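You operate a simulated robot arm through the tools that you are given. There is no shell and no other tool. Be economical: measure what you need, move in short steps, check, and stop when the job is done.

Carry out the task below with a simulated two-armed robot. There is one attempt and no reset: what you move stays moved.

Task
Pick up the bottle with the latest date from the top of the stores table with one hand, pass it to the other hand and put it on the bay t1. Set down upright: bottle.

Only the result counts: the job must be done as asked and must still hold three seconds after the hand-in. Knocking over, shifting, dropping, spilling or breaking anything else fails it.

Robot
Two 6-joint arms with two-finger grippers on one trunk, on a base that drives. Base frame: it is fixed to the floor where the robot stands at the start and does not move with it; the origin is under the middle of the robot, x ahead of it, y to its left, z up; the surface under the hand at the start is at about z = 80. Units: cm, rad, N and s.
The left shoulder is at the start at [7, 17.6, 119], the right one opposite. With the tool pointing down near the work surface each hand reaches from about 46 to 78 cm from the robot's upright axis, wherever it stands, measured 20 degrees to its own side. Places, roughly: bay T1 (30x13 cm) [54, 462, 70]. Payload 2.45 kg a hand.
Tool frame (each hand has its own): the origin (TCP) lies between the finger pads and is the grasp point; the fingertips stand 2.6 cm ahead of it; z points along the fingers, y is the line along which they close. The gripper opens to 9.6 cm. The gripper's body begins 6.9 cm behind the TCP.
Orientation is that of the tool frame in the base frame, as a unit quaternion [x, y, z, w]. With the fingers straight down and closing along the base's y, the tool's x points along the base's -x, its y along +y and its z along -z.

Tools
- The arms move only by the tool move_arm. It takes "left_rows", "right_rows" or both (then of equal length, played together; a hand with none holds still); each is a list of rows, each a list of 3 entries, a list of its own where there are three numbers: the turn, a rotation vector about the tool's x, y, z in rad, then the shift along the tool's x, y, z in mm, then the finger opening in mm, from 0 to 96. In form: [[[rx, ry, rz], [dx, dy, dz], gripper], ...]. A call has 1 to 8 rows; each row shifts and turns the commanded pose from where the row before left it, along the tool's axes as they then stand. Each row takes 0.2 s and may step no farther than 5 cm and 0.15 rad from the row before; otherwise, or with a gripper value out of range, the whole call is refused. A pose out of reach is approached as far as the arm can. The call stops where the force on the tool passes 40 N (or 10 N more than at its start, if that is more) or the arm is blocked; 0.2 s more then pass. Each finger halts on what it meets, pressing with about 36 N; the grip force reading is that of the motor and also rises with nothing between the fingers. The clock runs only during rows and for 0.2 s after the last one: add rows that do not move to give the fingers time. It gives the time, the measured TCP pose, the force on the tool (base axes), the opening and the grip force at its end, in the units of the frame above (readings bear some noise), with the torque about the TCP (base axes, N m) and any sound that the robot's microphone picked up.
- Cameras (640 x 400 px; columns grow to the right, rows downward): "scene" is now at [13.33, -0.06, 149.82]; the picture's right is [0.11, -0.99, 0.00], its down [-0.73, -0.08, -0.68] and it looks along [0.67, 0.07, -0.73] (base axes); focal length 285 px, centre (320, 200). "left" rides on the left gripper at [8.2, -0.3, -9.8] in its tool frame; the picture's right is [0.04, 1.00, 0.00], its down [-0.73, 0.03, -0.68] and it looks along [-0.68, 0.03, 0.73] (tool axes); focal length 256 px, centre (320, 200). "right" rides on the right gripper at [8.2, 0.3, -9.8] in its tool frame; the picture's right is [-0.04, 1.00, 0.00], its down [-0.73, -0.03, -0.68] and it looks along [-0.68, -0.03, 0.73] (tool axes); focal length 256 px, centre (320, 200). There is no depth. A picture from a camera that has moved, and an enlarged one, comes with that camera's place and axes in the base frame and with its lens. The place of the scene camera against the robot may be out by one fixed shift of up to 1.2 cm in any direction.
- snapshot(camera): a new picture of that camera. It takes no simulated time.
- raise_lower(by): slides the trunk up (or, below 0, down) by that many cm; the arms and the scene camera ride with it, the base frame stays. It gives what a move gives, with no picture.
- base_move(legs): drives the robot by 1 to 6 legs, each [ahead, left, turn to the left] in cm, cm and rad, along the robot's own axes; the way and the turn of a leg run together, so that a leg with both is an arc; at most 150 cm and 3.142 rad a leg. The arms and the cameras ride along, it lands a little off, and it stops where it bumps. It gives what a move gives.
- head_to(pan, tilt): turns the head with the scene camera to pan (to the left, within 1.501 rad either way) and tilt (down, from -0.506 to 1.204), counted from straight ahead of the robot. It gives what a move gives.
- zoom(camera, box): a new picture of the part [left, top, right, bottom] of that camera's present view, enlarged. It takes no simulated time.
- hand_in(): hands the job in; it is judged then, once.

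Go step by step. Nothing tells you exact positions but the pictures and the camera data: compare them with the known pose of the tool, close in by small moves and look again before you grip or let go. The budget is 120 turns and 88 pictures, counting those below and the enlarged ones. Unless the task says otherwise, let go and move clear before handing in, and close with one line.

The tools are called after "Call:" as a command line: name --argument value ..., lists and objects as JSON in quotes. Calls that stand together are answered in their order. move_arm: Moves the arms, as the interface text tells. Its arguments: {"type":"object","properties":{"left_rows":{"type":"array","items":{"type":"array"}},"right_rows":{"type":"array","items":{"type":"array"}}},"required":[]} The other tools are called the same way: raise_lower (by) slides the trunk up or down; base_move (legs) drives the base; head_to (pan, tilt) turns the head that bears the scene camera; snapshot (camera) takes a picture; zoom (camera, box) takes an enlarged picture of a part of a camera's view; hand_in () hands the job in.

At the start:

```text
time: 0.0
left_ee_pos: [56.75, 35.25, 112.31]
left_tcp_rot: [0.0, 1.0, 0.0, 0.0]
left_contact_force: [0.3, 0.3, -0.8]
left_wrist_torque: [-0.03, 0.0, -0.01]
left_grip_width: 9.59
left_finger_force: 0.0
right_ee_pos: [61.74, -16.81, 105.01]
right_tcp_rot: [0.001, 1.0, -0.001, 0.0]
right_contact_force: [0.5, 0.3, -0.1]
right_wrist_torque: [0.02, 0.01, 0.0]
right_grip_width: 9.6
right_finger_force: 0.0
trunk travel left (down, up): [-67.5, 16.5]
robot x, y, heading: [-0.08, 0.1, -0.0]
head pan, tilt: [0.108, 0.824]
```

scene: 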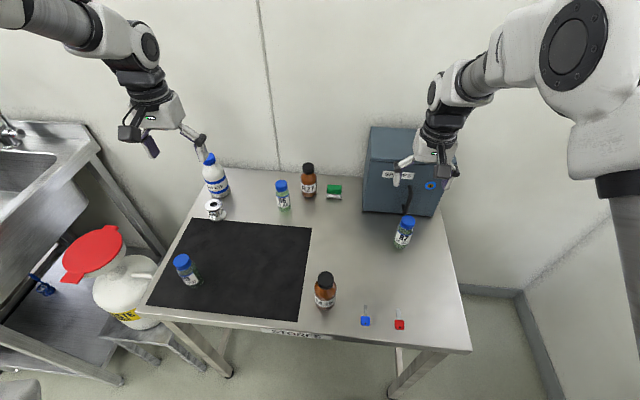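
right: 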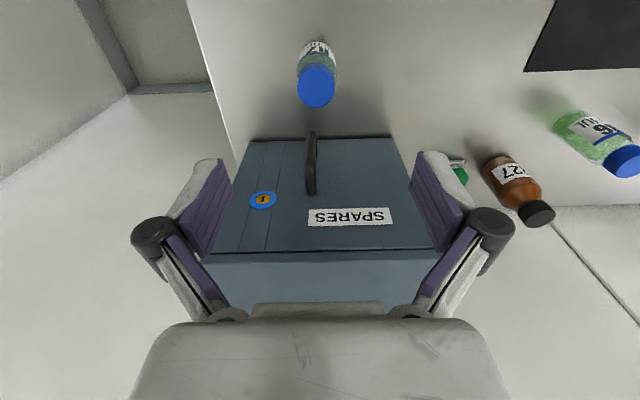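
left: 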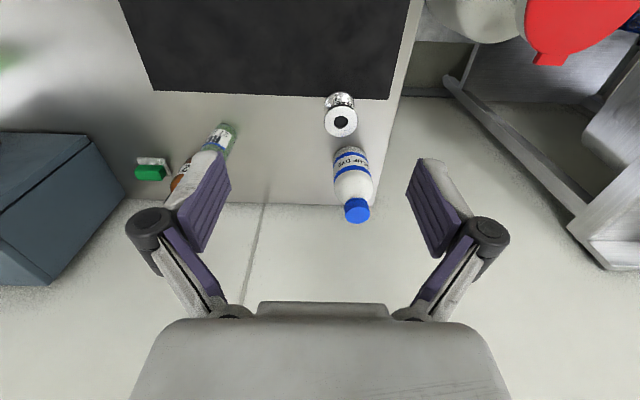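

I see a stores table with several labelled bottles (two brown, three green with blue caps, one white). I'll zoom in on the labels to read the dates.

Call:
zoom --camera "scene" --box '[190, 140, 350, 240]'

Call:
zoom --camera "scene" --box '[300, 200, 460, 300]'

Call:
zoom --camera "scene" --box '[140, 230, 240, 300]'

Call:
zoom --camera "scene" --box '[285, 260, 385, 330]'

```text
4.00 times, centred on (270, 190) of scene
camera zoom: at [13.33, -0.06, 149.82], right [0.11, -0.99, 0.0], down [-0.73, -0.08, -0.68], along [0.67, 0.07, -0.73], focal length 1138 px, centre (520, 240)
```

zoom: 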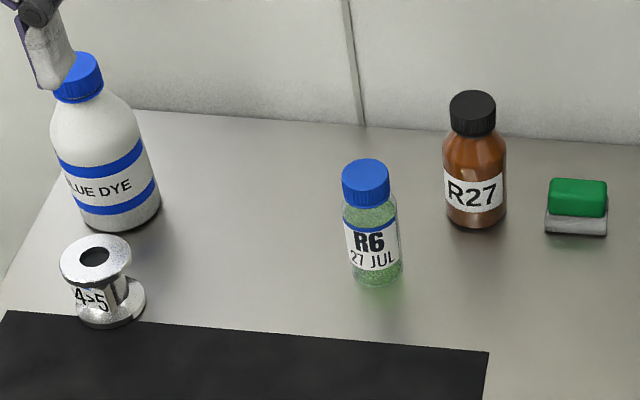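

```text
4.00 times, centred on (380, 250) of scene
camera zoom: at [13.33, -0.06, 149.82], right [0.11, -0.99, 0.0], down [-0.73, -0.08, -0.68], along [0.67, 0.07, -0.73], focal length 1138 px, centre (80, 0)
```

zoom: 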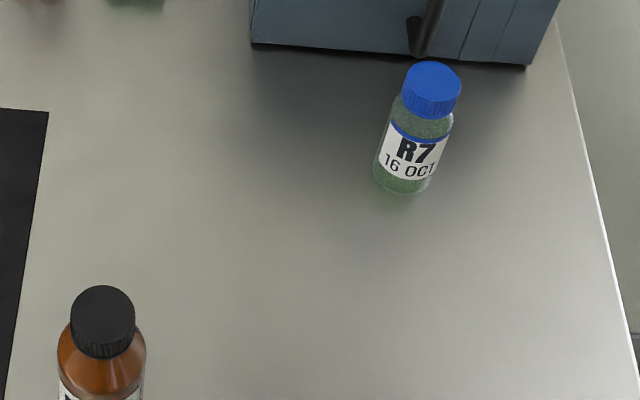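

```text
5.71 times, centred on (190, 265) of scene
camera zoom: at [13.33, -0.06, 149.82], right [0.11, -0.99, 0.0], down [-0.73, -0.08, -0.68], along [0.67, 0.07, -0.73], focal length 1626 px, centre (1063, -171)
```

zoom: 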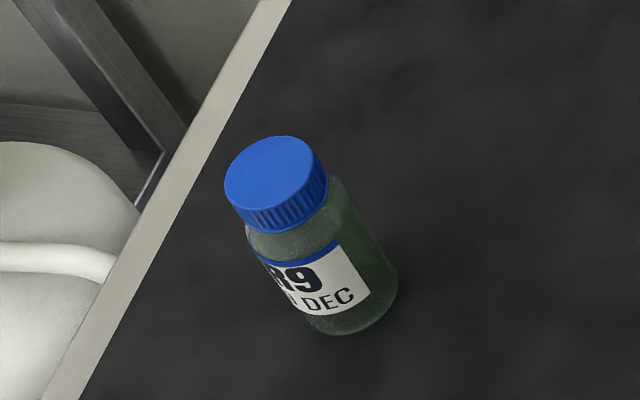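

```text
5.71 times, centred on (335, 295) of scene
camera zoom: at [13.33, -0.06, 149.82], right [0.11, -0.99, 0.0], down [-0.73, -0.08, -0.68], along [0.67, 0.07, -0.73], focal length 1626 px, centre (234, -343)
```

zoom: 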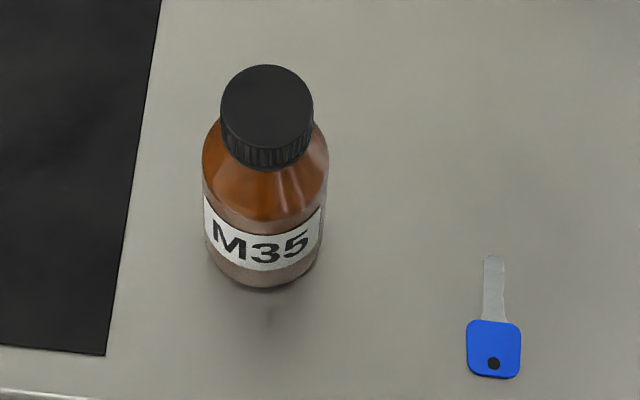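

The R-bottles read 27 JUL, 16 OCT and ?? DEC, so R9 (on the black mat, near [44, 34]) looks latest. I'll look left toward bay T1 before choosing a grip.

Call:
head_to --pan 1.45 --tilt 0.15

Call:
snapshot --camera "scene"

```text
time: 1.5
left_ee_pos: [56.74, 35.34, 112.53]
left_tcp_rot: [0.0, 1.0, -0.001, 0.0]
left_contact_force: [-0.5, -0.2, -0.9]
left_wrist_torque: [-0.01, 0.0, -0.02]
left_grip_width: 9.6
left_finger_force: 0.0
right_ee_pos: [61.77, -16.87, 105.1]
right_tcp_rot: [0.001, 1.0, -0.001, 0.0]
right_contact_force: [-0.3, 0.3, -0.4]
right_wrist_torque: [0.02, 0.01, -0.02]
right_grip_width: 9.61
right_finger_force: 0.0
trunk travel left (down, up): [-67.5, 16.5]
robot x, y, heading: [-0.09, -0.18, -0.002]
head pan, tilt: [1.45, 0.15]
```

```text
80 pictures are left
camera scene: at [6.55, 8.29, 155.86], right [0.99, -0.12, 0.0], down [-0.02, -0.15, -0.99], along [0.12, 0.98, -0.15], focal length 285 px, centre (320, 200)
```

scene: 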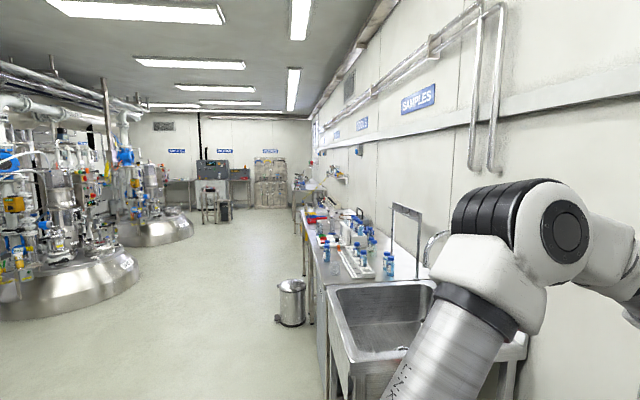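

Call:
zoom --camera "scene" --box '[272, 160, 352, 230]'

Call:
zoom --camera "scene" --box '[290, 190, 450, 290]'

```text
5.71 times, centred on (312, 195) of scene
camera zoom: at [6.55, 8.29, 155.86], right [0.99, -0.12, 0.0], down [-0.02, -0.15, -0.99], along [0.12, 0.98, -0.15], focal length 1626 px, centre (366, 229)
```

zoom: 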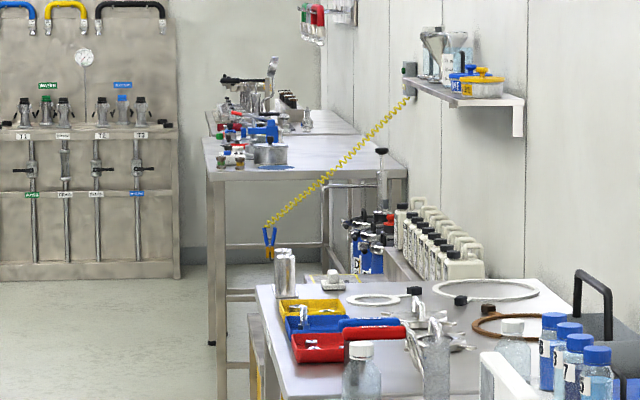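

```text
4.00 times, centred on (370, 240) of scene
camera zoom: at [6.55, 8.29, 155.86], right [0.99, -0.12, 0.0], down [-0.02, -0.15, -0.99], along [0.12, 0.98, -0.15], focal length 1138 px, centre (120, 40)
```

zoom: 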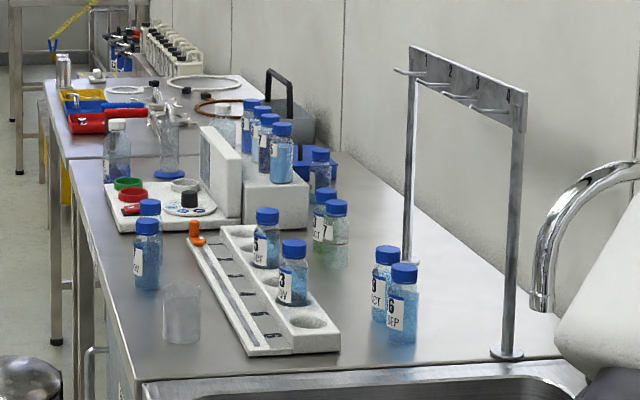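

T1 lies past the sample bench; I'll look at it properly when there. Plan: left hand takes R9 low from the left side (fingers nearly horizontal), right hand then takes the cap top-down, so placing is a simple top-down move. First I turn the left hand.

Call:
move_arm --left_rows '[[[0, 0, -0.1428], [0, 0, 0], 96], [[0, 0, -0.1428], [0, 0, 0], 96], [[0, 0, -0.1428], [0, 0, 0], 96], [[0, 0, -0.1428], [0, 0, 0], 96], [[0, 0, -0.1428], [0, 0, 0], 96], [[0, 0, -0.1428], [0, 0, 0], 96], [[0, 0, -0.1428], [0, 0, 0], 96], [[0, 0, -0.1428], [0, 0, 0], 96]]'

Call:
move_arm --left_rows '[[[0, 0, -0.1428], [0, 0, 0], 96], [[0, 0, -0.1428], [0, 0, 0], 96], [[0, 0, -0.1428], [0, 0, 0], 96], [[0, 0.14, 0], [0, 0, 0], 96], [[0, 0.14, 0], [0, 0, 0], 96], [[0, 0.14, 0], [0, 0, 0], 96], [[0, 0.14, 0], [0, 0, 0], 96], [[0, 0.14, 0], [0, 0, 0], 96]]'

Call:
head_to --pan 0.55 --tilt 0.8

Call:
snapshot --camera "scene"

Call:
snapshot --camera "left"

```text
time: 3.3
left_ee_pos: [56.75, 35.35, 112.43]
left_tcp_rot: [-0.542, 0.84, -0.001, 0.0]
left_contact_force: [0.1, -0.3, 0.5]
left_wrist_torque: [0.01, -0.01, 0.0]
left_grip_width: 9.61
left_finger_force: 0.1
right_ee_pos: [61.66, -16.84, 105.01]
right_tcp_rot: [0.001, 1.0, 0.0, 0.0]
right_contact_force: [0.5, 0.2, 0.1]
right_wrist_torque: [0.02, -0.04, 0.02]
right_grip_width: 9.61
right_finger_force: 0.1
trunk travel left (down, up): [-67.5, 16.5]
robot x, y, heading: [-0.16, -0.19, -0.001]
head pan, tilt: [1.45, 0.15]
```

```text
time: 5.1
left_ee_pos: [56.84, 35.52, 112.23]
left_tcp_rot: [-0.663, 0.664, -0.244, -0.244]
left_contact_force: [0.1, -0.2, 0.5]
left_wrist_torque: [0.0, -0.02, -0.01]
left_grip_width: 9.6
left_finger_force: 0.1
right_ee_pos: [61.66, -16.68, 105.05]
right_tcp_rot: [0.0, 1.0, -0.001, 0.0]
right_contact_force: [-0.3, -0.6, -0.3]
right_wrist_torque: [-0.02, -0.01, -0.03]
right_grip_width: 9.61
right_finger_force: 0.1
trunk travel left (down, up): [-67.5, 16.5]
robot x, y, heading: [0.17, -0.08, 0.003]
head pan, tilt: [1.45, 0.15]
```

```text
time: 6.3
left_ee_pos: [56.67, 35.43, 112.36]
left_tcp_rot: [-0.664, 0.664, -0.243, -0.243]
left_contact_force: [0.1, -0.1, 0.5]
left_wrist_torque: [-0.02, 0.01, 0.01]
left_grip_width: 9.62
left_finger_force: 0.1
right_ee_pos: [61.69, -16.8, 105.01]
right_tcp_rot: [0.0, 1.0, 0.0, 0.0]
right_contact_force: [-0.3, 0.5, -1.1]
right_wrist_torque: [0.0, 0.05, -0.03]
right_grip_width: 9.6
right_finger_force: 0.0
trunk travel left (down, up): [-67.5, 16.5]
robot x, y, heading: [0.14, -0.14, -0.001]
head pan, tilt: [0.55, 0.799]
```

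```text
77 pictures are left
camera scene: at [12.31, 3.32, 150.03], right [0.52, -0.85, 0.0], down [-0.61, -0.37, -0.7], along [0.59, 0.36, -0.72], focal length 285 px, centre (320, 200)
```

scene: 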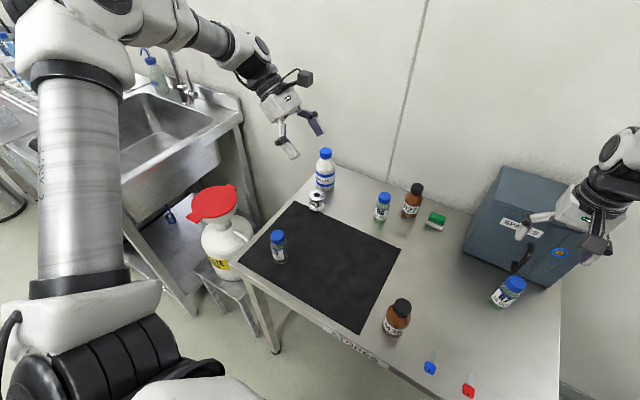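

```text
76 pictures are left
camera left: at [57.1, 35.42, 125.04], right [-1.0, -0.03, 0.03], down [-0.03, 1.0, 0.05], along [-0.03, 0.04, -1.0], focal length 256 px, centre (320, 200)
```

left: 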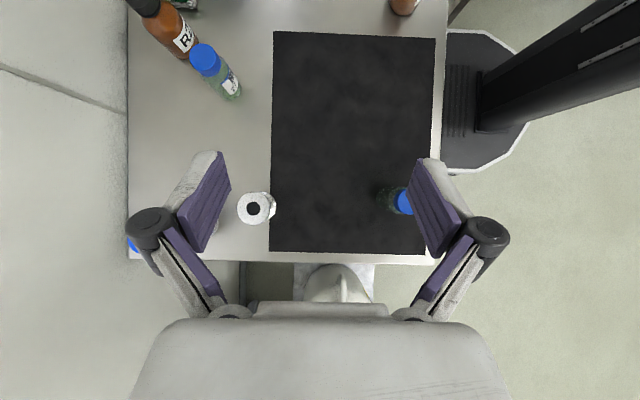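

The arm takes this pose well. From the pictures R9 stands near [44, 36]. I'll finish tilting and move back to the bottle's left, then descend.

Call:
move_arm --left_rows '[[[0, 0.13, 0], [0, 0, 0], 96], [[0, 0.13, 0], [0, 0, 0], 96], [[0, 0.13, 0], [0, 0, 0], 96], [[0, 0.13, 0], [0, 0, 0], 96], [[0, 0, 0], [0, 31, -37], 96], [[0, 0, 0], [0, 31, -37], 96], [[0, 0, 0], [0, 31, -37], 96], [[0, 0, 0], [0, 31, -37], 96]]'

Call:
snapshot --camera "left"

Call:
snapshot --camera "scene"

```text
time: 8.1
left_ee_pos: [44.23, 49.23, 117.57]
left_tcp_rot: [-0.578, 0.58, -0.406, -0.405]
left_contact_force: [-0.3, 0.6, 0.1]
left_wrist_torque: [-0.03, -0.01, -0.01]
left_grip_width: 9.59
left_finger_force: 0.1
right_ee_pos: [61.55, -16.64, 105.12]
right_tcp_rot: [0.0, 1.0, -0.001, 0.001]
right_contact_force: [0.0, 0.1, 0.4]
right_wrist_torque: [-0.02, -0.04, 0.02]
right_grip_width: 9.6
right_finger_force: 0.0
trunk travel left (down, up): [-67.5, 16.5]
robot x, y, heading: [0.23, -0.31, 0.002]
head pan, tilt: [0.55, 0.799]
```

```text
75 pictures are left
camera left: at [44.4, 55.75, 128.39], right [-1.0, -0.01, 0.04], down [-0.03, 0.89, -0.46], along [-0.03, -0.46, -0.89], focal length 256 px, centre (320, 200)
```

left: 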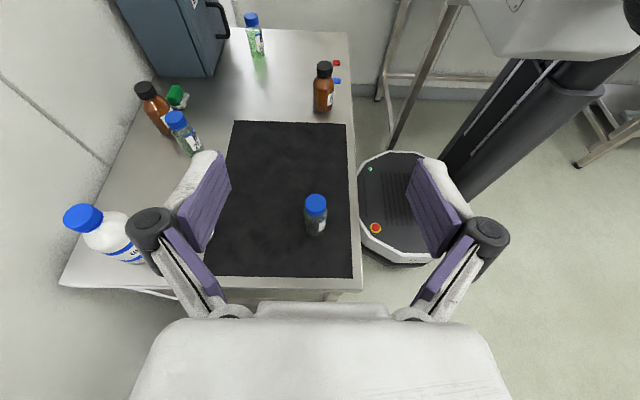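

```text
74 pictures are left
camera scene: at [12.01, 3.52, 150.05], right [0.52, -0.85, 0.0], down [-0.61, -0.38, -0.7], along [0.6, 0.36, -0.72], focal length 285 px, centre (320, 200)
```

scene: 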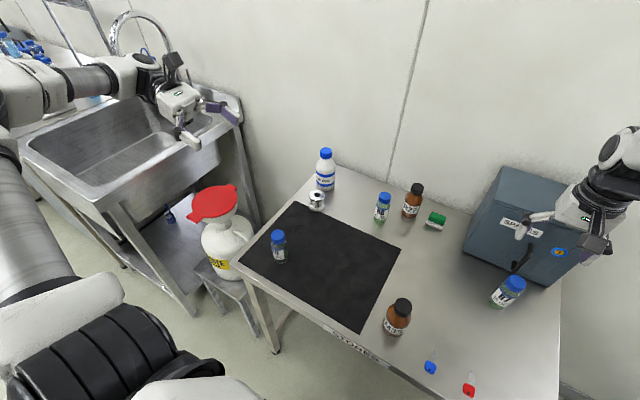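

The left camera puts R9 at about [43.5, 37.5]. I descend most of the way to its left and check the arm against the sink.

Call:
move_arm --left_rows '[[[0, 0, 0], [-45, 2, 13], 96], [[0, 0, 0], [-45, 2, 13], 96], [[0, 0, 0], [-45, 2, 13], 96], [[0, 0, 0], [-45, 1, 13], 96]]'

Call:
snapshot --camera "left"

Call:
snapshot --camera "scene"

```text
time: 9.1
left_ee_pos: [43.74, 50.67, 98.64]
left_tcp_rot: [0.579, -0.579, 0.406, 0.406]
left_contact_force: [0.3, 0.8, 0.3]
left_wrist_torque: [-0.04, 0.01, 0.02]
left_grip_width: 9.62
left_finger_force: 0.1
right_ee_pos: [61.77, -16.74, 104.86]
right_tcp_rot: [0.0, 1.0, -0.001, -0.001]
right_contact_force: [-0.2, 0.9, 0.6]
right_wrist_torque: [-0.02, 0.02, -0.02]
right_grip_width: 9.61
right_finger_force: 0.1
trunk travel left (down, up): [-67.5, 16.5]
robot x, y, heading: [-0.31, 0.02, 0.001]
head pan, tilt: [0.55, 0.799]
```

```text
73 pictures are left
camera left: at [44.1, 57.16, 109.49], right [-1.0, -0.01, 0.04], down [-0.03, 0.89, -0.46], along [-0.03, -0.46, -0.89], focal length 256 px, centre (320, 200)
```

left: 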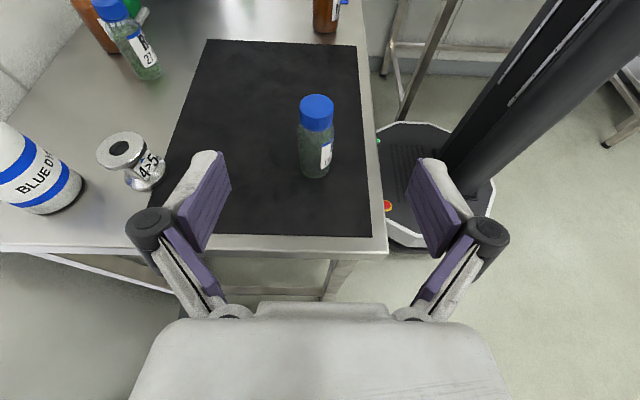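

```text
72 pictures are left
camera scene: at [12.49, 3.44, 150.01], right [0.52, -0.85, 0.0], down [-0.61, -0.38, -0.7], along [0.59, 0.36, -0.72], focal length 285 px, centre (320, 200)
```

scene: 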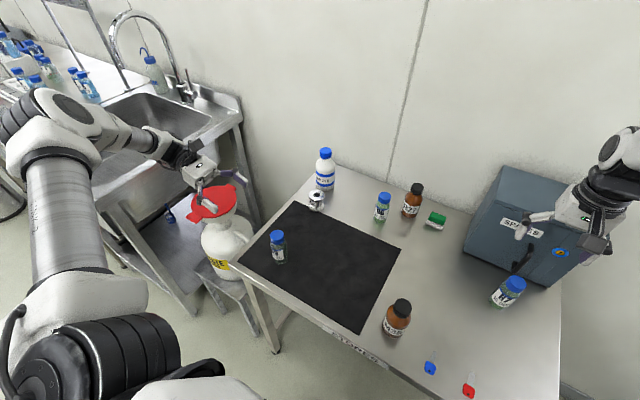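

R9 refined at about [44.0, 37.4], cap top ~91.7; the red-lidded drum is lower (~z 70) and clear. I lower to grasp height and approach part-way.

Call:
move_arm --left_rows '[[[0, 0, 0], [-44, -1, 16], 96], [[0, 0, 0], [-44, -2, 16], 96], [[0, 0, 0], [0, 0, 30], 96], [[0, 0, 0], [0, 0, 30], 96]]'

Call:
snapshot --camera "left"

Call:
snapshot --camera "scene"

```text
time: 10.1
left_ee_pos: [44.24, 45.0, 87.53]
left_tcp_rot: [-0.578, 0.58, -0.405, -0.406]
left_contact_force: [-0.3, -0.1, -0.2]
left_wrist_torque: [-0.04, 0.0, 0.01]
left_grip_width: 9.59
left_finger_force: 0.1
right_ee_pos: [61.77, -16.89, 104.97]
right_tcp_rot: [-0.001, 1.0, -0.001, -0.001]
right_contact_force: [0.2, -0.2, -0.1]
right_wrist_torque: [-0.03, 0.0, 0.0]
right_grip_width: 9.59
right_finger_force: 0.1
trunk travel left (down, up): [-67.5, 16.5]
robot x, y, heading: [-0.13, 0.32, 0.005]
head pan, tilt: [0.55, 0.799]
```

```text
71 pictures are left
camera left: at [44.48, 51.43, 98.41], right [-1.0, -0.01, 0.04], down [-0.03, 0.89, -0.46], along [-0.03, -0.46, -0.89], focal length 256 px, centre (320, 200)
```

left: 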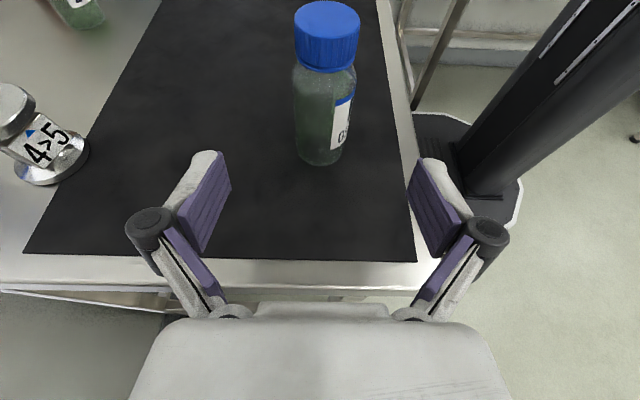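

```text
70 pictures are left
camera scene: at [12.44, 3.26, 150.01], right [0.52, -0.85, 0.0], down [-0.61, -0.37, -0.7], along [0.59, 0.36, -0.72], focal length 285 px, centre (320, 200)
```

scene: 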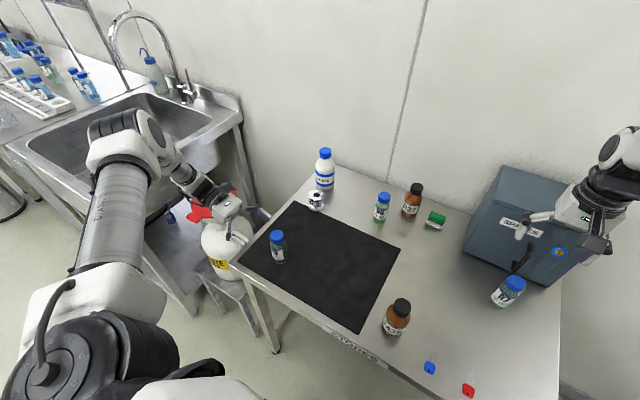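

Bottle is centred between the fingers, 8 cm ahead. I advance and close on it.

Call:
move_arm --left_rows '[[[0, 0, 0], [0, 1, 27], 96], [[0, 0, 0], [0, 1, 27], 96], [[0, 0, 0], [0, 0, 27], 96], [[0, 0, 0], [0, 0, 0], 96]]'

Call:
snapshot --camera "left"

```text
time: 11.1
left_ee_pos: [43.83, 37.44, 84.7]
left_tcp_rot: [-0.579, 0.58, -0.405, -0.405]
left_contact_force: [0.2, 0.1, 0.5]
left_wrist_torque: [0.0, -0.02, 0.03]
left_grip_width: 9.62
left_finger_force: 0.0
right_ee_pos: [61.65, -16.83, 105.04]
right_tcp_rot: [0.0, 1.0, -0.001, 0.0]
right_contact_force: [-0.2, -0.9, -0.5]
right_wrist_torque: [-0.01, -0.01, 0.01]
right_grip_width: 9.6
right_finger_force: 0.1
trunk travel left (down, up): [-67.5, 16.5]
robot x, y, heading: [-0.2, 0.21, -0.0]
head pan, tilt: [0.55, 0.799]
```

```text
69 pictures are left
camera left: at [44.19, 43.92, 95.72], right [-1.0, -0.01, 0.04], down [-0.03, 0.89, -0.46], along [-0.03, -0.46, -0.89], focal length 256 px, centre (320, 200)
```

left: 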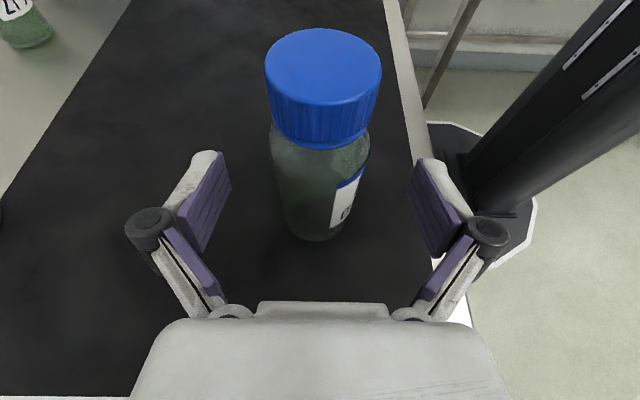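

The bottle is centred in the fingers; I close the grip.

Call:
move_arm --left_rows '[[[0, 0, 0], [0, 0, 0], 60], [[0, 0, 0], [0, 0, 0], 20], [[0, 0, 0], [0, 0, 0], 20], [[0, 0, 0], [0, 0, 0], 20]]'

Call:
snapshot --camera "left"

```text
time: 12.1
left_ee_pos: [43.87, 37.5, 84.77]
left_tcp_rot: [0.579, -0.579, 0.406, 0.405]
left_contact_force: [1.6, -0.4, 2.1]
left_wrist_torque: [-0.05, -0.12, 0.04]
left_grip_width: 3.99
left_finger_force: 36.0
right_ee_pos: [61.52, -16.77, 105.02]
right_tcp_rot: [0.001, 1.0, 0.0, 0.0]
right_contact_force: [0.9, 0.5, 0.7]
right_wrist_torque: [-0.02, -0.02, 0.01]
right_grip_width: 9.59
right_finger_force: 0.0
trunk travel left (down, up): [-67.5, 16.5]
robot x, y, heading: [-0.07, 0.52, 0.001]
head pan, tilt: [0.55, 0.799]
```

```text
68 pictures are left
camera left: at [44.23, 43.92, 95.74], right [-1.0, -0.01, 0.04], down [-0.03, 0.89, -0.46], along [-0.03, -0.46, -0.89], focal length 256 px, centre (320, 200)
```

left: 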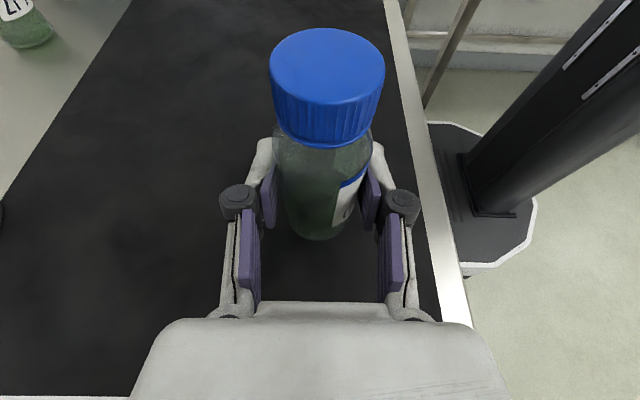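

Gripped at 4.0 cm width, 36 N. I lift straight up 25 cm.

Call:
move_arm --left_rows '[[[0, 0, 0], [18, 0, -7], 20], [[0, 0, 0], [46, 0, -16.7], 20], [[0, 0, 0], [46, 0, -16.7], 20], [[0, 0, 0], [46, 0, -16.7], 20], [[0, 0, 0], [46, 0, -16.7], 20], [[0, 0, 0], [35, 0, -12.8], 20], [[0, 0, 0], [0, 0, 0], 20]]'

Call:
snapshot --camera "scene"

Call:
snapshot --camera "left"

```text
time: 13.7
left_ee_pos: [43.88, 37.07, 109.57]
left_tcp_rot: [-0.579, 0.579, -0.405, -0.406]
left_contact_force: [0.5, 0.1, -1.0]
left_wrist_torque: [0.01, 0.01, -0.01]
left_grip_width: 4.02
left_finger_force: 36.0
right_ee_pos: [61.62, -16.79, 105.01]
right_tcp_rot: [0.0, 1.0, -0.001, 0.001]
right_contact_force: [0.6, -0.2, -1.4]
right_wrist_torque: [0.0, -0.03, -0.06]
right_grip_width: 9.61
right_finger_force: 0.0
trunk travel left (down, up): [-67.5, 16.5]
robot x, y, heading: [0.04, 0.33, 0.0]
head pan, tilt: [0.55, 0.799]
```

```text
67 pictures are left
camera scene: at [12.36, 3.34, 150.02], right [0.52, -0.85, 0.0], down [-0.61, -0.37, -0.7], along [0.59, 0.36, -0.72], focal length 285 px, centre (320, 200)
```

scene: 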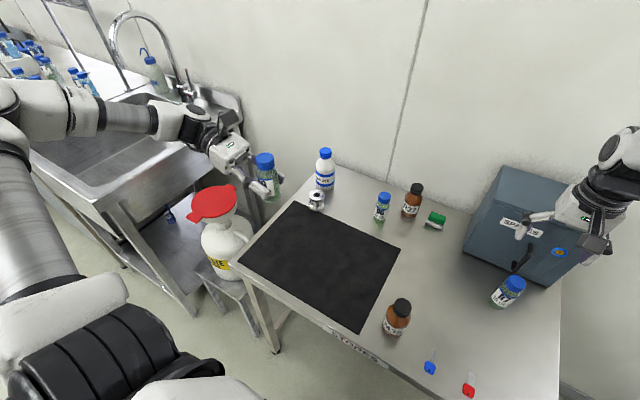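

```text
66 pictures are left
camera left: at [44.23, 43.46, 120.58], right [-1.0, -0.01, 0.04], down [-0.03, 0.89, -0.46], along [-0.03, -0.46, -0.89], focal length 256 px, centre (320, 200)
```

left: 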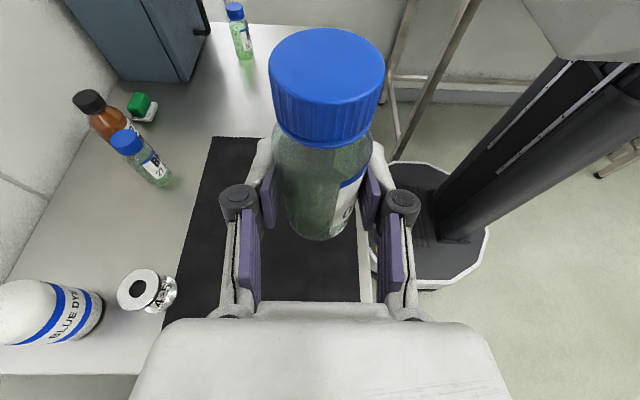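

R9 is firmly held with its cap free. I bring the left hand to the middle in front of the robot while the right hand rises and turns so its camera faces outward.

Call:
move_arm --left_rows '[[[0, 0, 0], [15, -7.5, 41], 20], [[0, 0, 0], [15, -7.5, 41], 20], [[0, 0, 0], [15, -7.5, 41], 20], [[0, 0, 0], [15, -7.5, 41], 20], [[0, 0, 0], [15, -7.5, 41], 20], [[0, 0, 0], [15, -7.5, 41], 20], [[0, 0, 0], [15, -7.5, 41], 20], [[0, 0, 0], [15, -7.5, 41], 20]]' --right_rows '[[[0, 0, -0.1428], [0, 0, -25], 96], [[0, 0, -0.1428], [0, 0, -25], 96], [[0, 0, -0.1428], [0, 0, -25], 96], [[0, 0, -0.1428], [0, 0, -25], 96], [[0, 0, -0.1428], [0, 0, -25], 96], [[0, 0, -0.1428], [0, 0, -25], 96], [[0, 0, -0.1428], [0, 0, -25], 96], [[0, 0, -0.1428], [0, 0, -25], 96]]'

Call:
move_arm --right_rows '[[[0, 0, -0.1428], [0, 0, 0], 96], [[0, 0, -0.1428], [0, 0, 0], 96], [[0, 0, -0.1428], [0, 0, 0], 96]]'

Call:
head_to --pan 0.0 --tilt 0.65

Call:
snapshot --camera "scene"

Call:
snapshot --camera "right"

```text
time: 15.5
left_ee_pos: [49.72, 2.03, 109.76]
left_tcp_rot: [-0.579, 0.58, -0.406, -0.405]
left_contact_force: [-0.1, -0.3, -1.3]
left_wrist_torque: [0.01, 0.01, 0.0]
left_grip_width: 3.98
left_finger_force: 35.3
right_ee_pos: [61.49, -17.32, 125.04]
right_tcp_rot: [-0.541, 0.841, 0.0, 0.0]
right_contact_force: [-0.3, -1.9, 0.5]
right_wrist_torque: [0.05, 0.01, 0.04]
right_grip_width: 9.58
right_finger_force: 0.1
trunk travel left (down, up): [-67.5, 16.5]
robot x, y, heading: [0.01, 0.12, 0.0]
head pan, tilt: [0.55, 0.799]
```

```text
time: 16.3
left_ee_pos: [49.71, 2.47, 109.69]
left_tcp_rot: [-0.578, 0.579, -0.406, -0.406]
left_contact_force: [-0.9, 0.3, -1.1]
left_wrist_torque: [-0.02, 0.01, -0.01]
left_grip_width: 4.0
left_finger_force: 35.9
right_ee_pos: [61.72, -16.77, 124.81]
right_tcp_rot: [0.708, -0.707, 0.0, 0.001]
right_contact_force: [0.2, 0.1, -0.2]
right_wrist_torque: [-0.01, 0.0, 0.0]
right_grip_width: 9.62
right_finger_force: 0.0
trunk travel left (down, up): [-67.5, 16.5]
robot x, y, heading: [-0.08, -0.26, -0.003]
head pan, tilt: [0.55, 0.799]
```

```text
time: 17.3
left_ee_pos: [49.56, 2.24, 109.84]
left_tcp_rot: [-0.579, 0.58, -0.406, -0.406]
left_contact_force: [0.8, 0.2, -0.5]
left_wrist_torque: [0.01, 0.02, -0.01]
left_grip_width: 3.98
left_finger_force: 35.8
right_ee_pos: [61.73, -16.8, 125.02]
right_tcp_rot: [-0.707, 0.708, 0.0, -0.001]
right_contact_force: [0.8, -0.2, -0.3]
right_wrist_torque: [0.01, -0.02, -0.03]
right_grip_width: 9.58
right_finger_force: 0.1
trunk travel left (down, up): [-67.5, 16.5]
robot x, y, heading: [-0.15, -0.05, 0.002]
head pan, tilt: [0.0, 0.649]
```

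```text
65 pictures are left
camera scene: at [14.12, -0.91, 151.28], right [0.0, -1.0, 0.0], down [-0.6, 0.0, -0.8], along [0.8, 0.0, -0.6], focal length 285 px, centre (320, 200)
```

scene: 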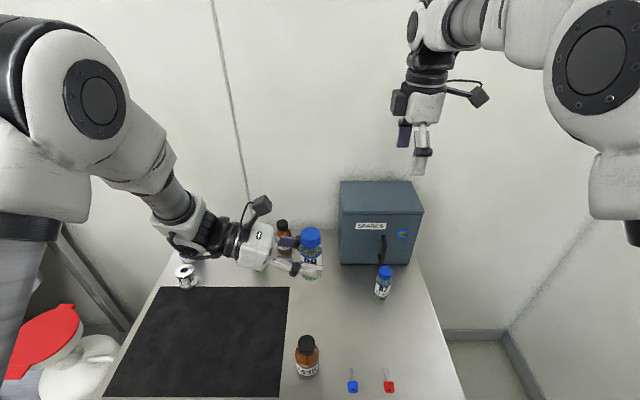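

```text
64 pictures are left
camera right: at [61.43, -25.02, 134.87], right [-1.0, 0.04, 0.0], down [0.03, 0.73, 0.68], along [0.03, 0.68, -0.73], focal length 256 px, centre (320, 200)
```

right: 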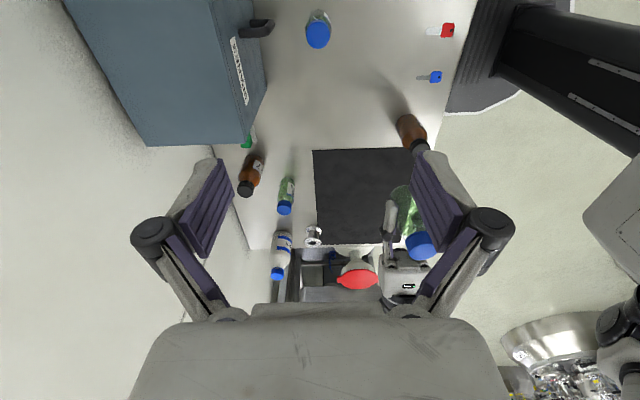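

The handover pose looks good. I move the right hand over the cap at height and check alignment.

Call:
move_arm --right_rows '[[[0, 0, 0], [-36.4, 24, 0], 96], [[0, 0, 0], [-36.4, 24, 0], 96], [[0, 0, 0], [-36.4, 24, 0], 96], [[0, 0, 0], [-36.4, 24, 0], 96], [[0, 0, 0], [-36.4, 24, 0], 96], [[0, 0, 0], [0, 0, 0], 96]]'

Call:
snapshot --camera "right"

Call:
snapshot --camera "scene"

Call:
snapshot --camera "left"

```text
time: 18.7
left_ee_pos: [49.6, 2.31, 109.7]
left_tcp_rot: [-0.579, 0.579, -0.406, -0.406]
left_contact_force: [-0.3, -0.4, -1.4]
left_wrist_torque: [0.02, -0.02, 0.02]
left_grip_width: 4.02
left_finger_force: 35.4
right_ee_pos: [54.51, -7.12, 127.9]
right_tcp_rot: [-0.698, 0.715, 0.023, 0.02]
right_contact_force: [0.0, -1.0, -0.3]
right_wrist_torque: [-0.02, 0.0, 0.0]
right_grip_width: 9.6
right_finger_force: 0.0
right hand out of reach, approached as far as the arm can: row 4, 5
trunk travel left (down, up): [-67.5, 16.5]
robot x, y, heading: [0.0, 0.18, -0.002]
head pan, tilt: [0.0, 0.649]
```

```text
63 pictures are left
camera right: at [54.15, -15.86, 137.25], right [-1.0, 0.06, 0.01], down [0.05, 0.69, 0.72], along [0.04, 0.72, -0.69], focal length 256 px, centre (320, 200)
```

right: 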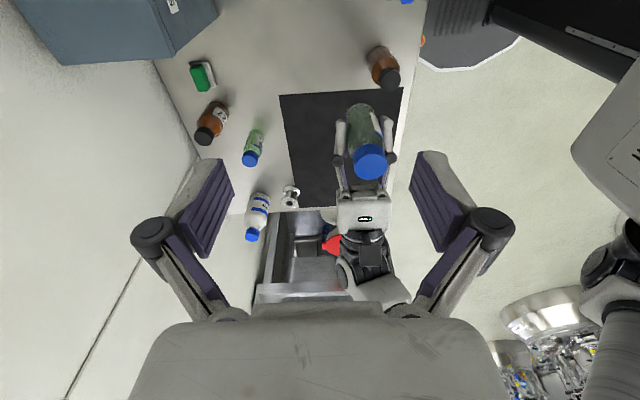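

```text
62 pictures are left
camera scene: at [14.13, -0.98, 151.28], right [0.0, -1.0, 0.0], down [-0.6, 0.0, -0.8], along [0.8, 0.0, -0.6], focal length 285 px, centre (320, 200)
```

scene: 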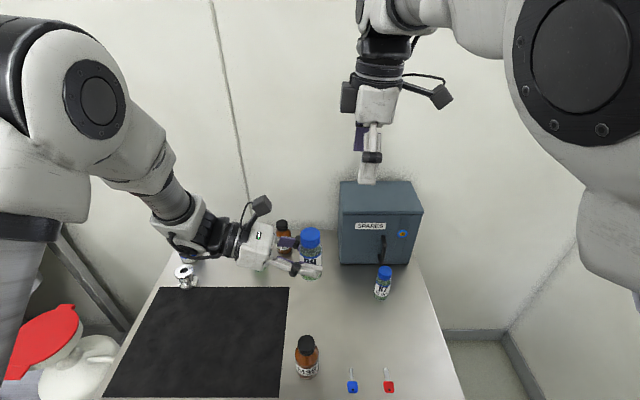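

```text
61 pictures are left
camera left: at [49.97, 8.77, 120.7], right [-1.0, -0.01, 0.04], down [-0.03, 0.89, -0.46], along [-0.03, -0.46, -0.89], focal length 256 px, centre (320, 200)
```

left: 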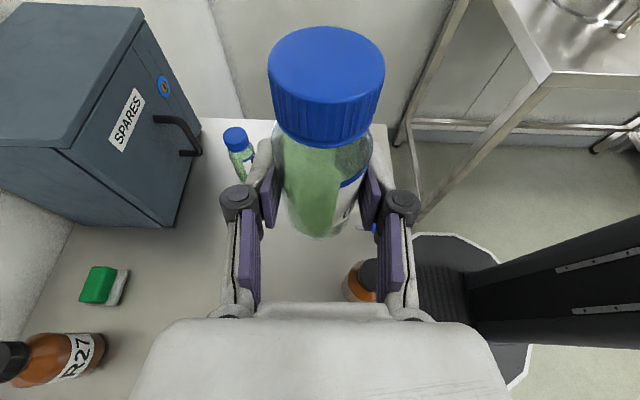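

The right arm couldn't reach that far in. I'll bring the right hand back to its earlier spot and hand over further out, around [60, -14].

Call:
move_arm --right_rows '[[[0, 0, 0], [36.4, -24, 0], 96], [[0, 0, 0], [36.4, -24, 0], 96], [[0, 0, 0], [36.4, -24, 0], 96], [[0, 0, 0], [36.4, -24, 0], 96], [[0, 0, 0], [0, 0, 0], 96]]'

```text
time: 19.9
left_ee_pos: [49.54, 2.46, 109.72]
left_tcp_rot: [-0.578, 0.58, -0.405, -0.406]
left_contact_force: [-0.1, -0.3, -0.5]
left_wrist_torque: [0.01, -0.04, 0.02]
left_grip_width: 3.97
left_finger_force: 36.1
right_ee_pos: [63.87, -20.31, 127.07]
right_tcp_rot: [0.707, -0.707, 0.001, 0.0]
right_contact_force: [-0.8, -0.7, 0.9]
right_wrist_torque: [0.02, -0.02, 0.02]
right_grip_width: 9.61
right_finger_force: 0.1
trunk travel left (down, up): [-67.5, 16.5]
robot x, y, heading: [-0.21, -0.1, -0.0]
head pan, tilt: [0.0, 0.649]
```

Call:
move_arm --left_rows '[[[0, 0, 0], [12, -22.8, 33], 20], [[0, 0, 0], [12, -22.8, 33], 20], [[0, 0, 0], [12, -22.8, 33], 20], [[0, 0, 0], [12, -22.8, 33], 20], [[0, 0, 0], [12, -22.8, 33], 20], [[0, 0, 0], [0, 0, 0], 20]]'

Call:
head_to --pan -0.25 --tilt 0.5

Call:
snapshot --camera "right"

Call:
snapshot --camera "scene"

```text
time: 21.3
left_ee_pos: [62.47, -13.43, 109.96]
left_tcp_rot: [0.581, -0.574, 0.41, 0.407]
left_contact_force: [-0.2, -0.3, -0.8]
left_wrist_torque: [0.0, 0.02, -0.01]
left_grip_width: 3.98
left_finger_force: 36.1
left hand out of reach, approached as far as the arm can: row 5
right_ee_pos: [63.75, -20.28, 127.17]
right_tcp_rot: [0.707, -0.707, 0.0, 0.0]
right_contact_force: [0.0, -0.7, 0.0]
right_wrist_torque: [0.0, -0.02, -0.01]
right_grip_width: 9.59
right_finger_force: 0.1
trunk travel left (down, up): [-67.5, 16.5]
robot x, y, heading: [-0.35, 0.0, -0.004]
head pan, tilt: [0.0, 0.649]
```

```text
time: 22.0
left_ee_pos: [62.6, -13.52, 109.92]
left_tcp_rot: [0.581, -0.574, 0.409, 0.407]
left_contact_force: [0.8, 0.5, -0.3]
left_wrist_torque: [0.01, -0.02, -0.01]
left_grip_width: 4.01
left_finger_force: 36.3
right_ee_pos: [63.97, -20.31, 127.11]
right_tcp_rot: [0.707, -0.707, 0.0, 0.0]
right_contact_force: [0.9, 0.3, -0.6]
right_wrist_torque: [0.0, 0.04, -0.04]
right_grip_width: 9.59
right_finger_force: 0.1
trunk travel left (down, up): [-67.5, 16.5]
robot x, y, heading: [-0.18, 0.06, 0.004]
head pan, tilt: [-0.25, 0.499]
```

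```text
60 pictures are left
camera right: at [63.66, -28.48, 136.91], right [-1.0, 0.04, 0.0], down [0.03, 0.73, 0.68], along [0.03, 0.68, -0.73], focal length 256 px, centre (320, 200)
```

right: 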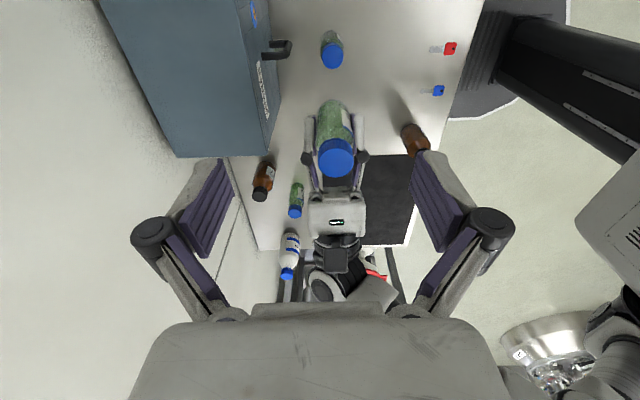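

```text
59 pictures are left
camera scene: at [14.27, -3.17, 152.62], right [-0.25, -0.97, 0.0], down [-0.46, 0.12, -0.88], along [0.85, -0.22, -0.48], focal length 285 px, centre (320, 200)
```

scene: 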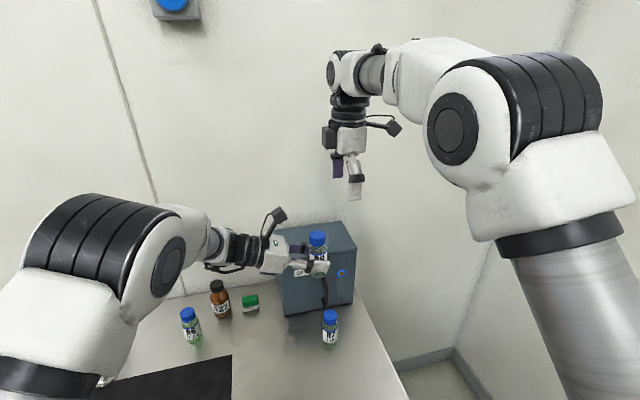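

Cap sits near [62.7, -14.6], top ~115.8. I move the right hand over it and lower to just above grasp.

Call:
move_arm --right_rows '[[[0, 0, 0], [-29, 6.5, 0], 96], [[0, 0, 0], [-29, 6.5, 0], 96], [[0, 0, 0], [0, 0, 35], 96], [[0, 0, 0], [0, 0, 25], 96], [[0, 0, 0], [0, 0, 0], 96]]'

Call:
snapshot --camera "right"

Call:
snapshot --camera "scene"

Call:
snapshot --camera "left"

```text
time: 23.2
left_ee_pos: [62.51, -13.47, 110.05]
left_tcp_rot: [0.58, -0.575, 0.41, 0.406]
left_contact_force: [-0.2, 0.4, -0.5]
left_wrist_torque: [0.02, 0.01, 0.01]
left_grip_width: 3.98
left_finger_force: 35.9
right_ee_pos: [62.55, -14.28, 121.06]
right_tcp_rot: [-0.707, 0.708, 0.0, 0.001]
right_contact_force: [-0.6, 0.1, -0.1]
right_wrist_torque: [0.02, 0.01, -0.03]
right_grip_width: 9.61
right_finger_force: 0.1
trunk travel left (down, up): [-67.5, 16.5]
robot x, y, heading: [-0.08, 0.37, -0.002]
head pan, tilt: [-0.25, 0.499]
```

```text
58 pictures are left
camera right: at [62.29, -22.46, 130.86], right [-1.0, 0.04, 0.0], down [0.03, 0.73, 0.68], along [0.03, 0.68, -0.73], focal length 256 px, centre (320, 200)
```

right: 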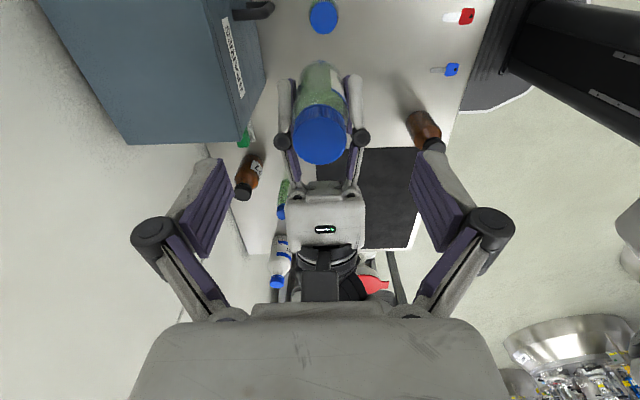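

```text
57 pictures are left
camera scene: at [14.2, -3.14, 152.63], right [-0.25, -0.97, 0.0], down [-0.46, 0.12, -0.88], along [0.85, -0.22, -0.48], focal length 285 px, centre (320, 200)
```

scene: 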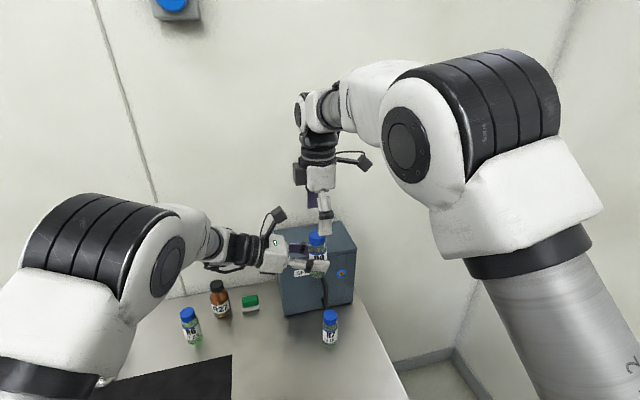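

```text
56 pictures are left
camera left: at [62.8, -6.86, 120.93], right [-1.0, -0.02, 0.04], down [-0.04, 0.88, -0.46], along [-0.02, -0.47, -0.88], focal length 256 px, centre (320, 200)
```

left: 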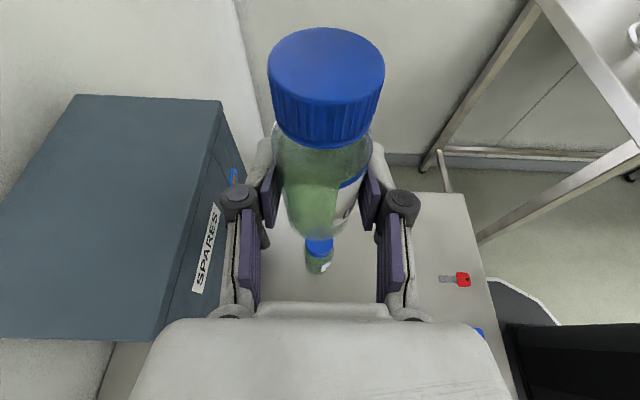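

Aligned over the cap. I lower 5 cm so the fingertips straddle the cap, then check.

Call:
move_arm --right_rows '[[[0, 0, 0], [0, 0, 20], 96], [[0, 0, 0], [0, 0, 20], 96], [[0, 0, 0], [0, 0, 12], 96], [[0, 0, 0], [0, 0, 0], 96]]'

Call:
snapshot --camera "right"

Call:
snapshot --camera "left"

Call:
zoom --camera "scene" --box '[260, 180, 380, 290]'

```text
time: 24.2
left_ee_pos: [62.54, -13.56, 110.2]
left_tcp_rot: [0.581, -0.574, 0.411, 0.406]
left_contact_force: [-0.3, 0.4, -0.7]
left_wrist_torque: [0.01, -0.04, 0.01]
left_grip_width: 3.96
left_finger_force: 36.0
right_ee_pos: [62.65, -14.54, 115.79]
right_tcp_rot: [0.708, -0.707, 0.001, 0.0]
right_contact_force: [0.2, -0.6, -0.3]
right_wrist_torque: [0.01, 0.0, 0.01]
right_grip_width: 9.62
right_finger_force: 0.1
trunk travel left (down, up): [-67.5, 16.5]
robot x, y, heading: [-0.11, 0.1, 0.001]
head pan, tilt: [-0.25, 0.499]
```

```text
55 pictures are left
camera right: at [62.48, -22.74, 125.63], right [-1.0, 0.04, 0.0], down [0.03, 0.73, 0.68], along [0.03, 0.68, -0.73], focal length 256 px, centre (320, 200)
```

right: 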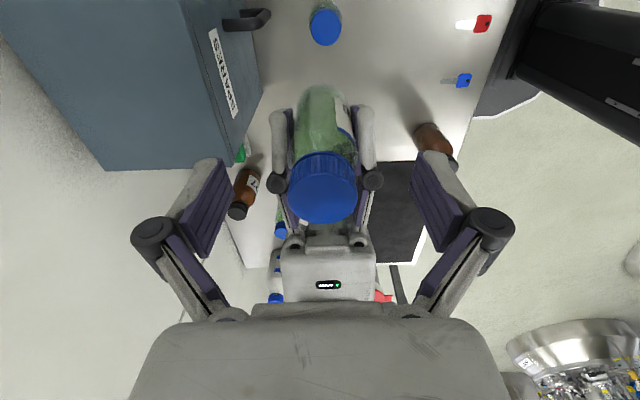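

```text
54 pictures are left
camera left: at [62.84, -6.87, 120.94], right [-1.0, -0.02, 0.04], down [-0.04, 0.88, -0.46], along [-0.02, -0.47, -0.88], focal length 256 px, centre (320, 200)
```

left: 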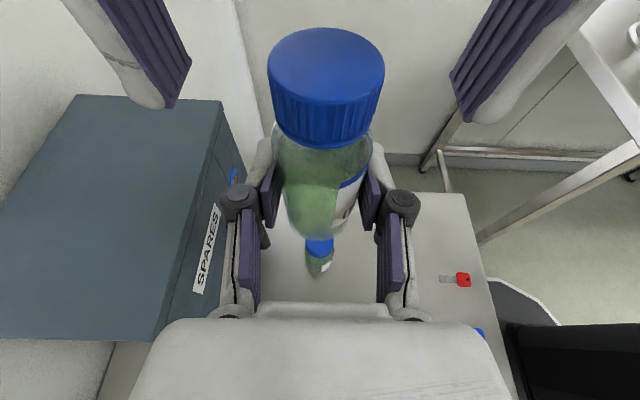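

```text
3.64 times, centred on (320, 235) of scene
camera zoom: at [14.25, -3.16, 152.62], right [-0.25, -0.97, 0.0], down [-0.46, 0.12, -0.88], along [0.85, -0.22, -0.48], focal length 1035 px, centre (320, 73)
```

zoom: 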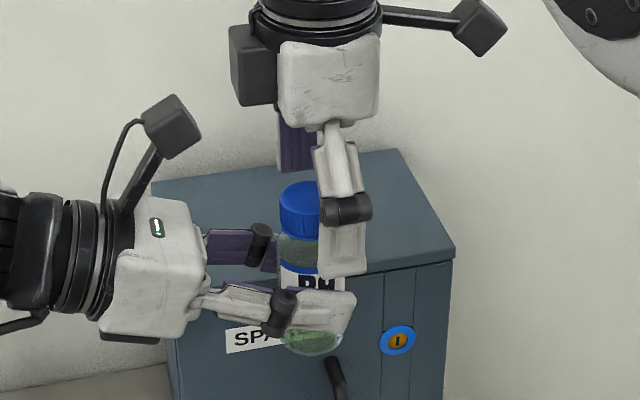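

The right fingers straddle the cap centrally. I close the right hand.

Call:
move_arm --right_rows '[[[0, 0, 0], [0, 0, 0], 60], [[0, 0, 0], [0, 0, 0], 15], [[0, 0, 0], [0, 0, 0], 15], [[0, 0, 0], [0, 0, 0], 15]]'

Call:
snapshot --camera "left"

Call:
zoom --camera "scene" --box '[260, 180, 380, 290]'

```text
time: 25.2
left_ee_pos: [62.62, -13.34, 110.0]
left_tcp_rot: [0.581, -0.575, 0.409, 0.406]
left_contact_force: [23.6, -1.7, -14.8]
left_wrist_torque: [0.19, 0.75, 0.15]
left_grip_width: 3.99
left_finger_force: 35.5
right_ee_pos: [62.64, -14.63, 115.72]
right_tcp_rot: [-0.707, 0.707, 0.0, 0.0]
right_contact_force: [-21.8, 2.5, 14.4]
right_wrist_torque: [0.09, 0.58, 0.1]
right_grip_width: 3.91
right_finger_force: 35.8
trunk travel left (down, up): [-67.5, 16.5]
robot x, y, heading: [-0.22, -0.4, -0.006]
head pan, tilt: [-0.25, 0.499]
```

```text
52 pictures are left
camera left: at [62.88, -6.88, 120.89], right [-1.0, -0.03, 0.04], down [-0.04, 0.89, -0.46], along [-0.02, -0.46, -0.89], focal length 256 px, centre (320, 200)
```

left: 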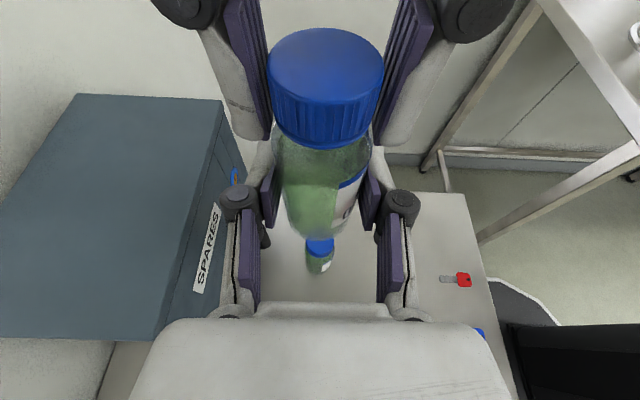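

```text
3.64 times, centred on (320, 235) of scene
camera zoom: at [14.27, -3.17, 152.62], right [-0.25, -0.97, 0.0], down [-0.46, 0.12, -0.88], along [0.85, -0.22, -0.48], focal length 1035 px, centre (320, 73)
```

zoom: 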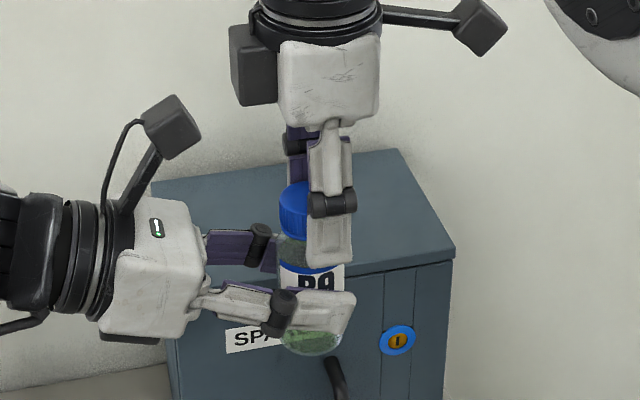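

Both hands hold, with some side force between them; I relieve it with a millimetre shift before releasing.

Call:
move_arm --right_rows '[[[0, 0, 0], [0, 1, 0], 15], [[0, 0, 0], [0, 0, -0.5], 15], [[0, 0, 0], [0, 0, 0], 15]]'

```text
time: 26.0
left_ee_pos: [62.57, -13.49, 110.13]
left_tcp_rot: [0.58, -0.575, 0.41, 0.407]
left_contact_force: [6.2, 13.9, -6.8]
left_wrist_torque: [-0.04, 0.17, 0.07]
left_grip_width: 4.0
left_finger_force: 35.9
right_ee_pos: [62.47, -14.54, 115.68]
right_tcp_rot: [-0.707, 0.707, -0.001, 0.0]
right_contact_force: [-7.0, -14.6, 5.7]
right_wrist_torque: [-0.67, 0.24, -0.03]
right_grip_width: 3.88
right_finger_force: 36.1
trunk travel left (down, up): [-67.5, 16.5]
robot x, y, heading: [0.14, -0.04, -0.001]
head pan, tilt: [-0.25, 0.499]
```

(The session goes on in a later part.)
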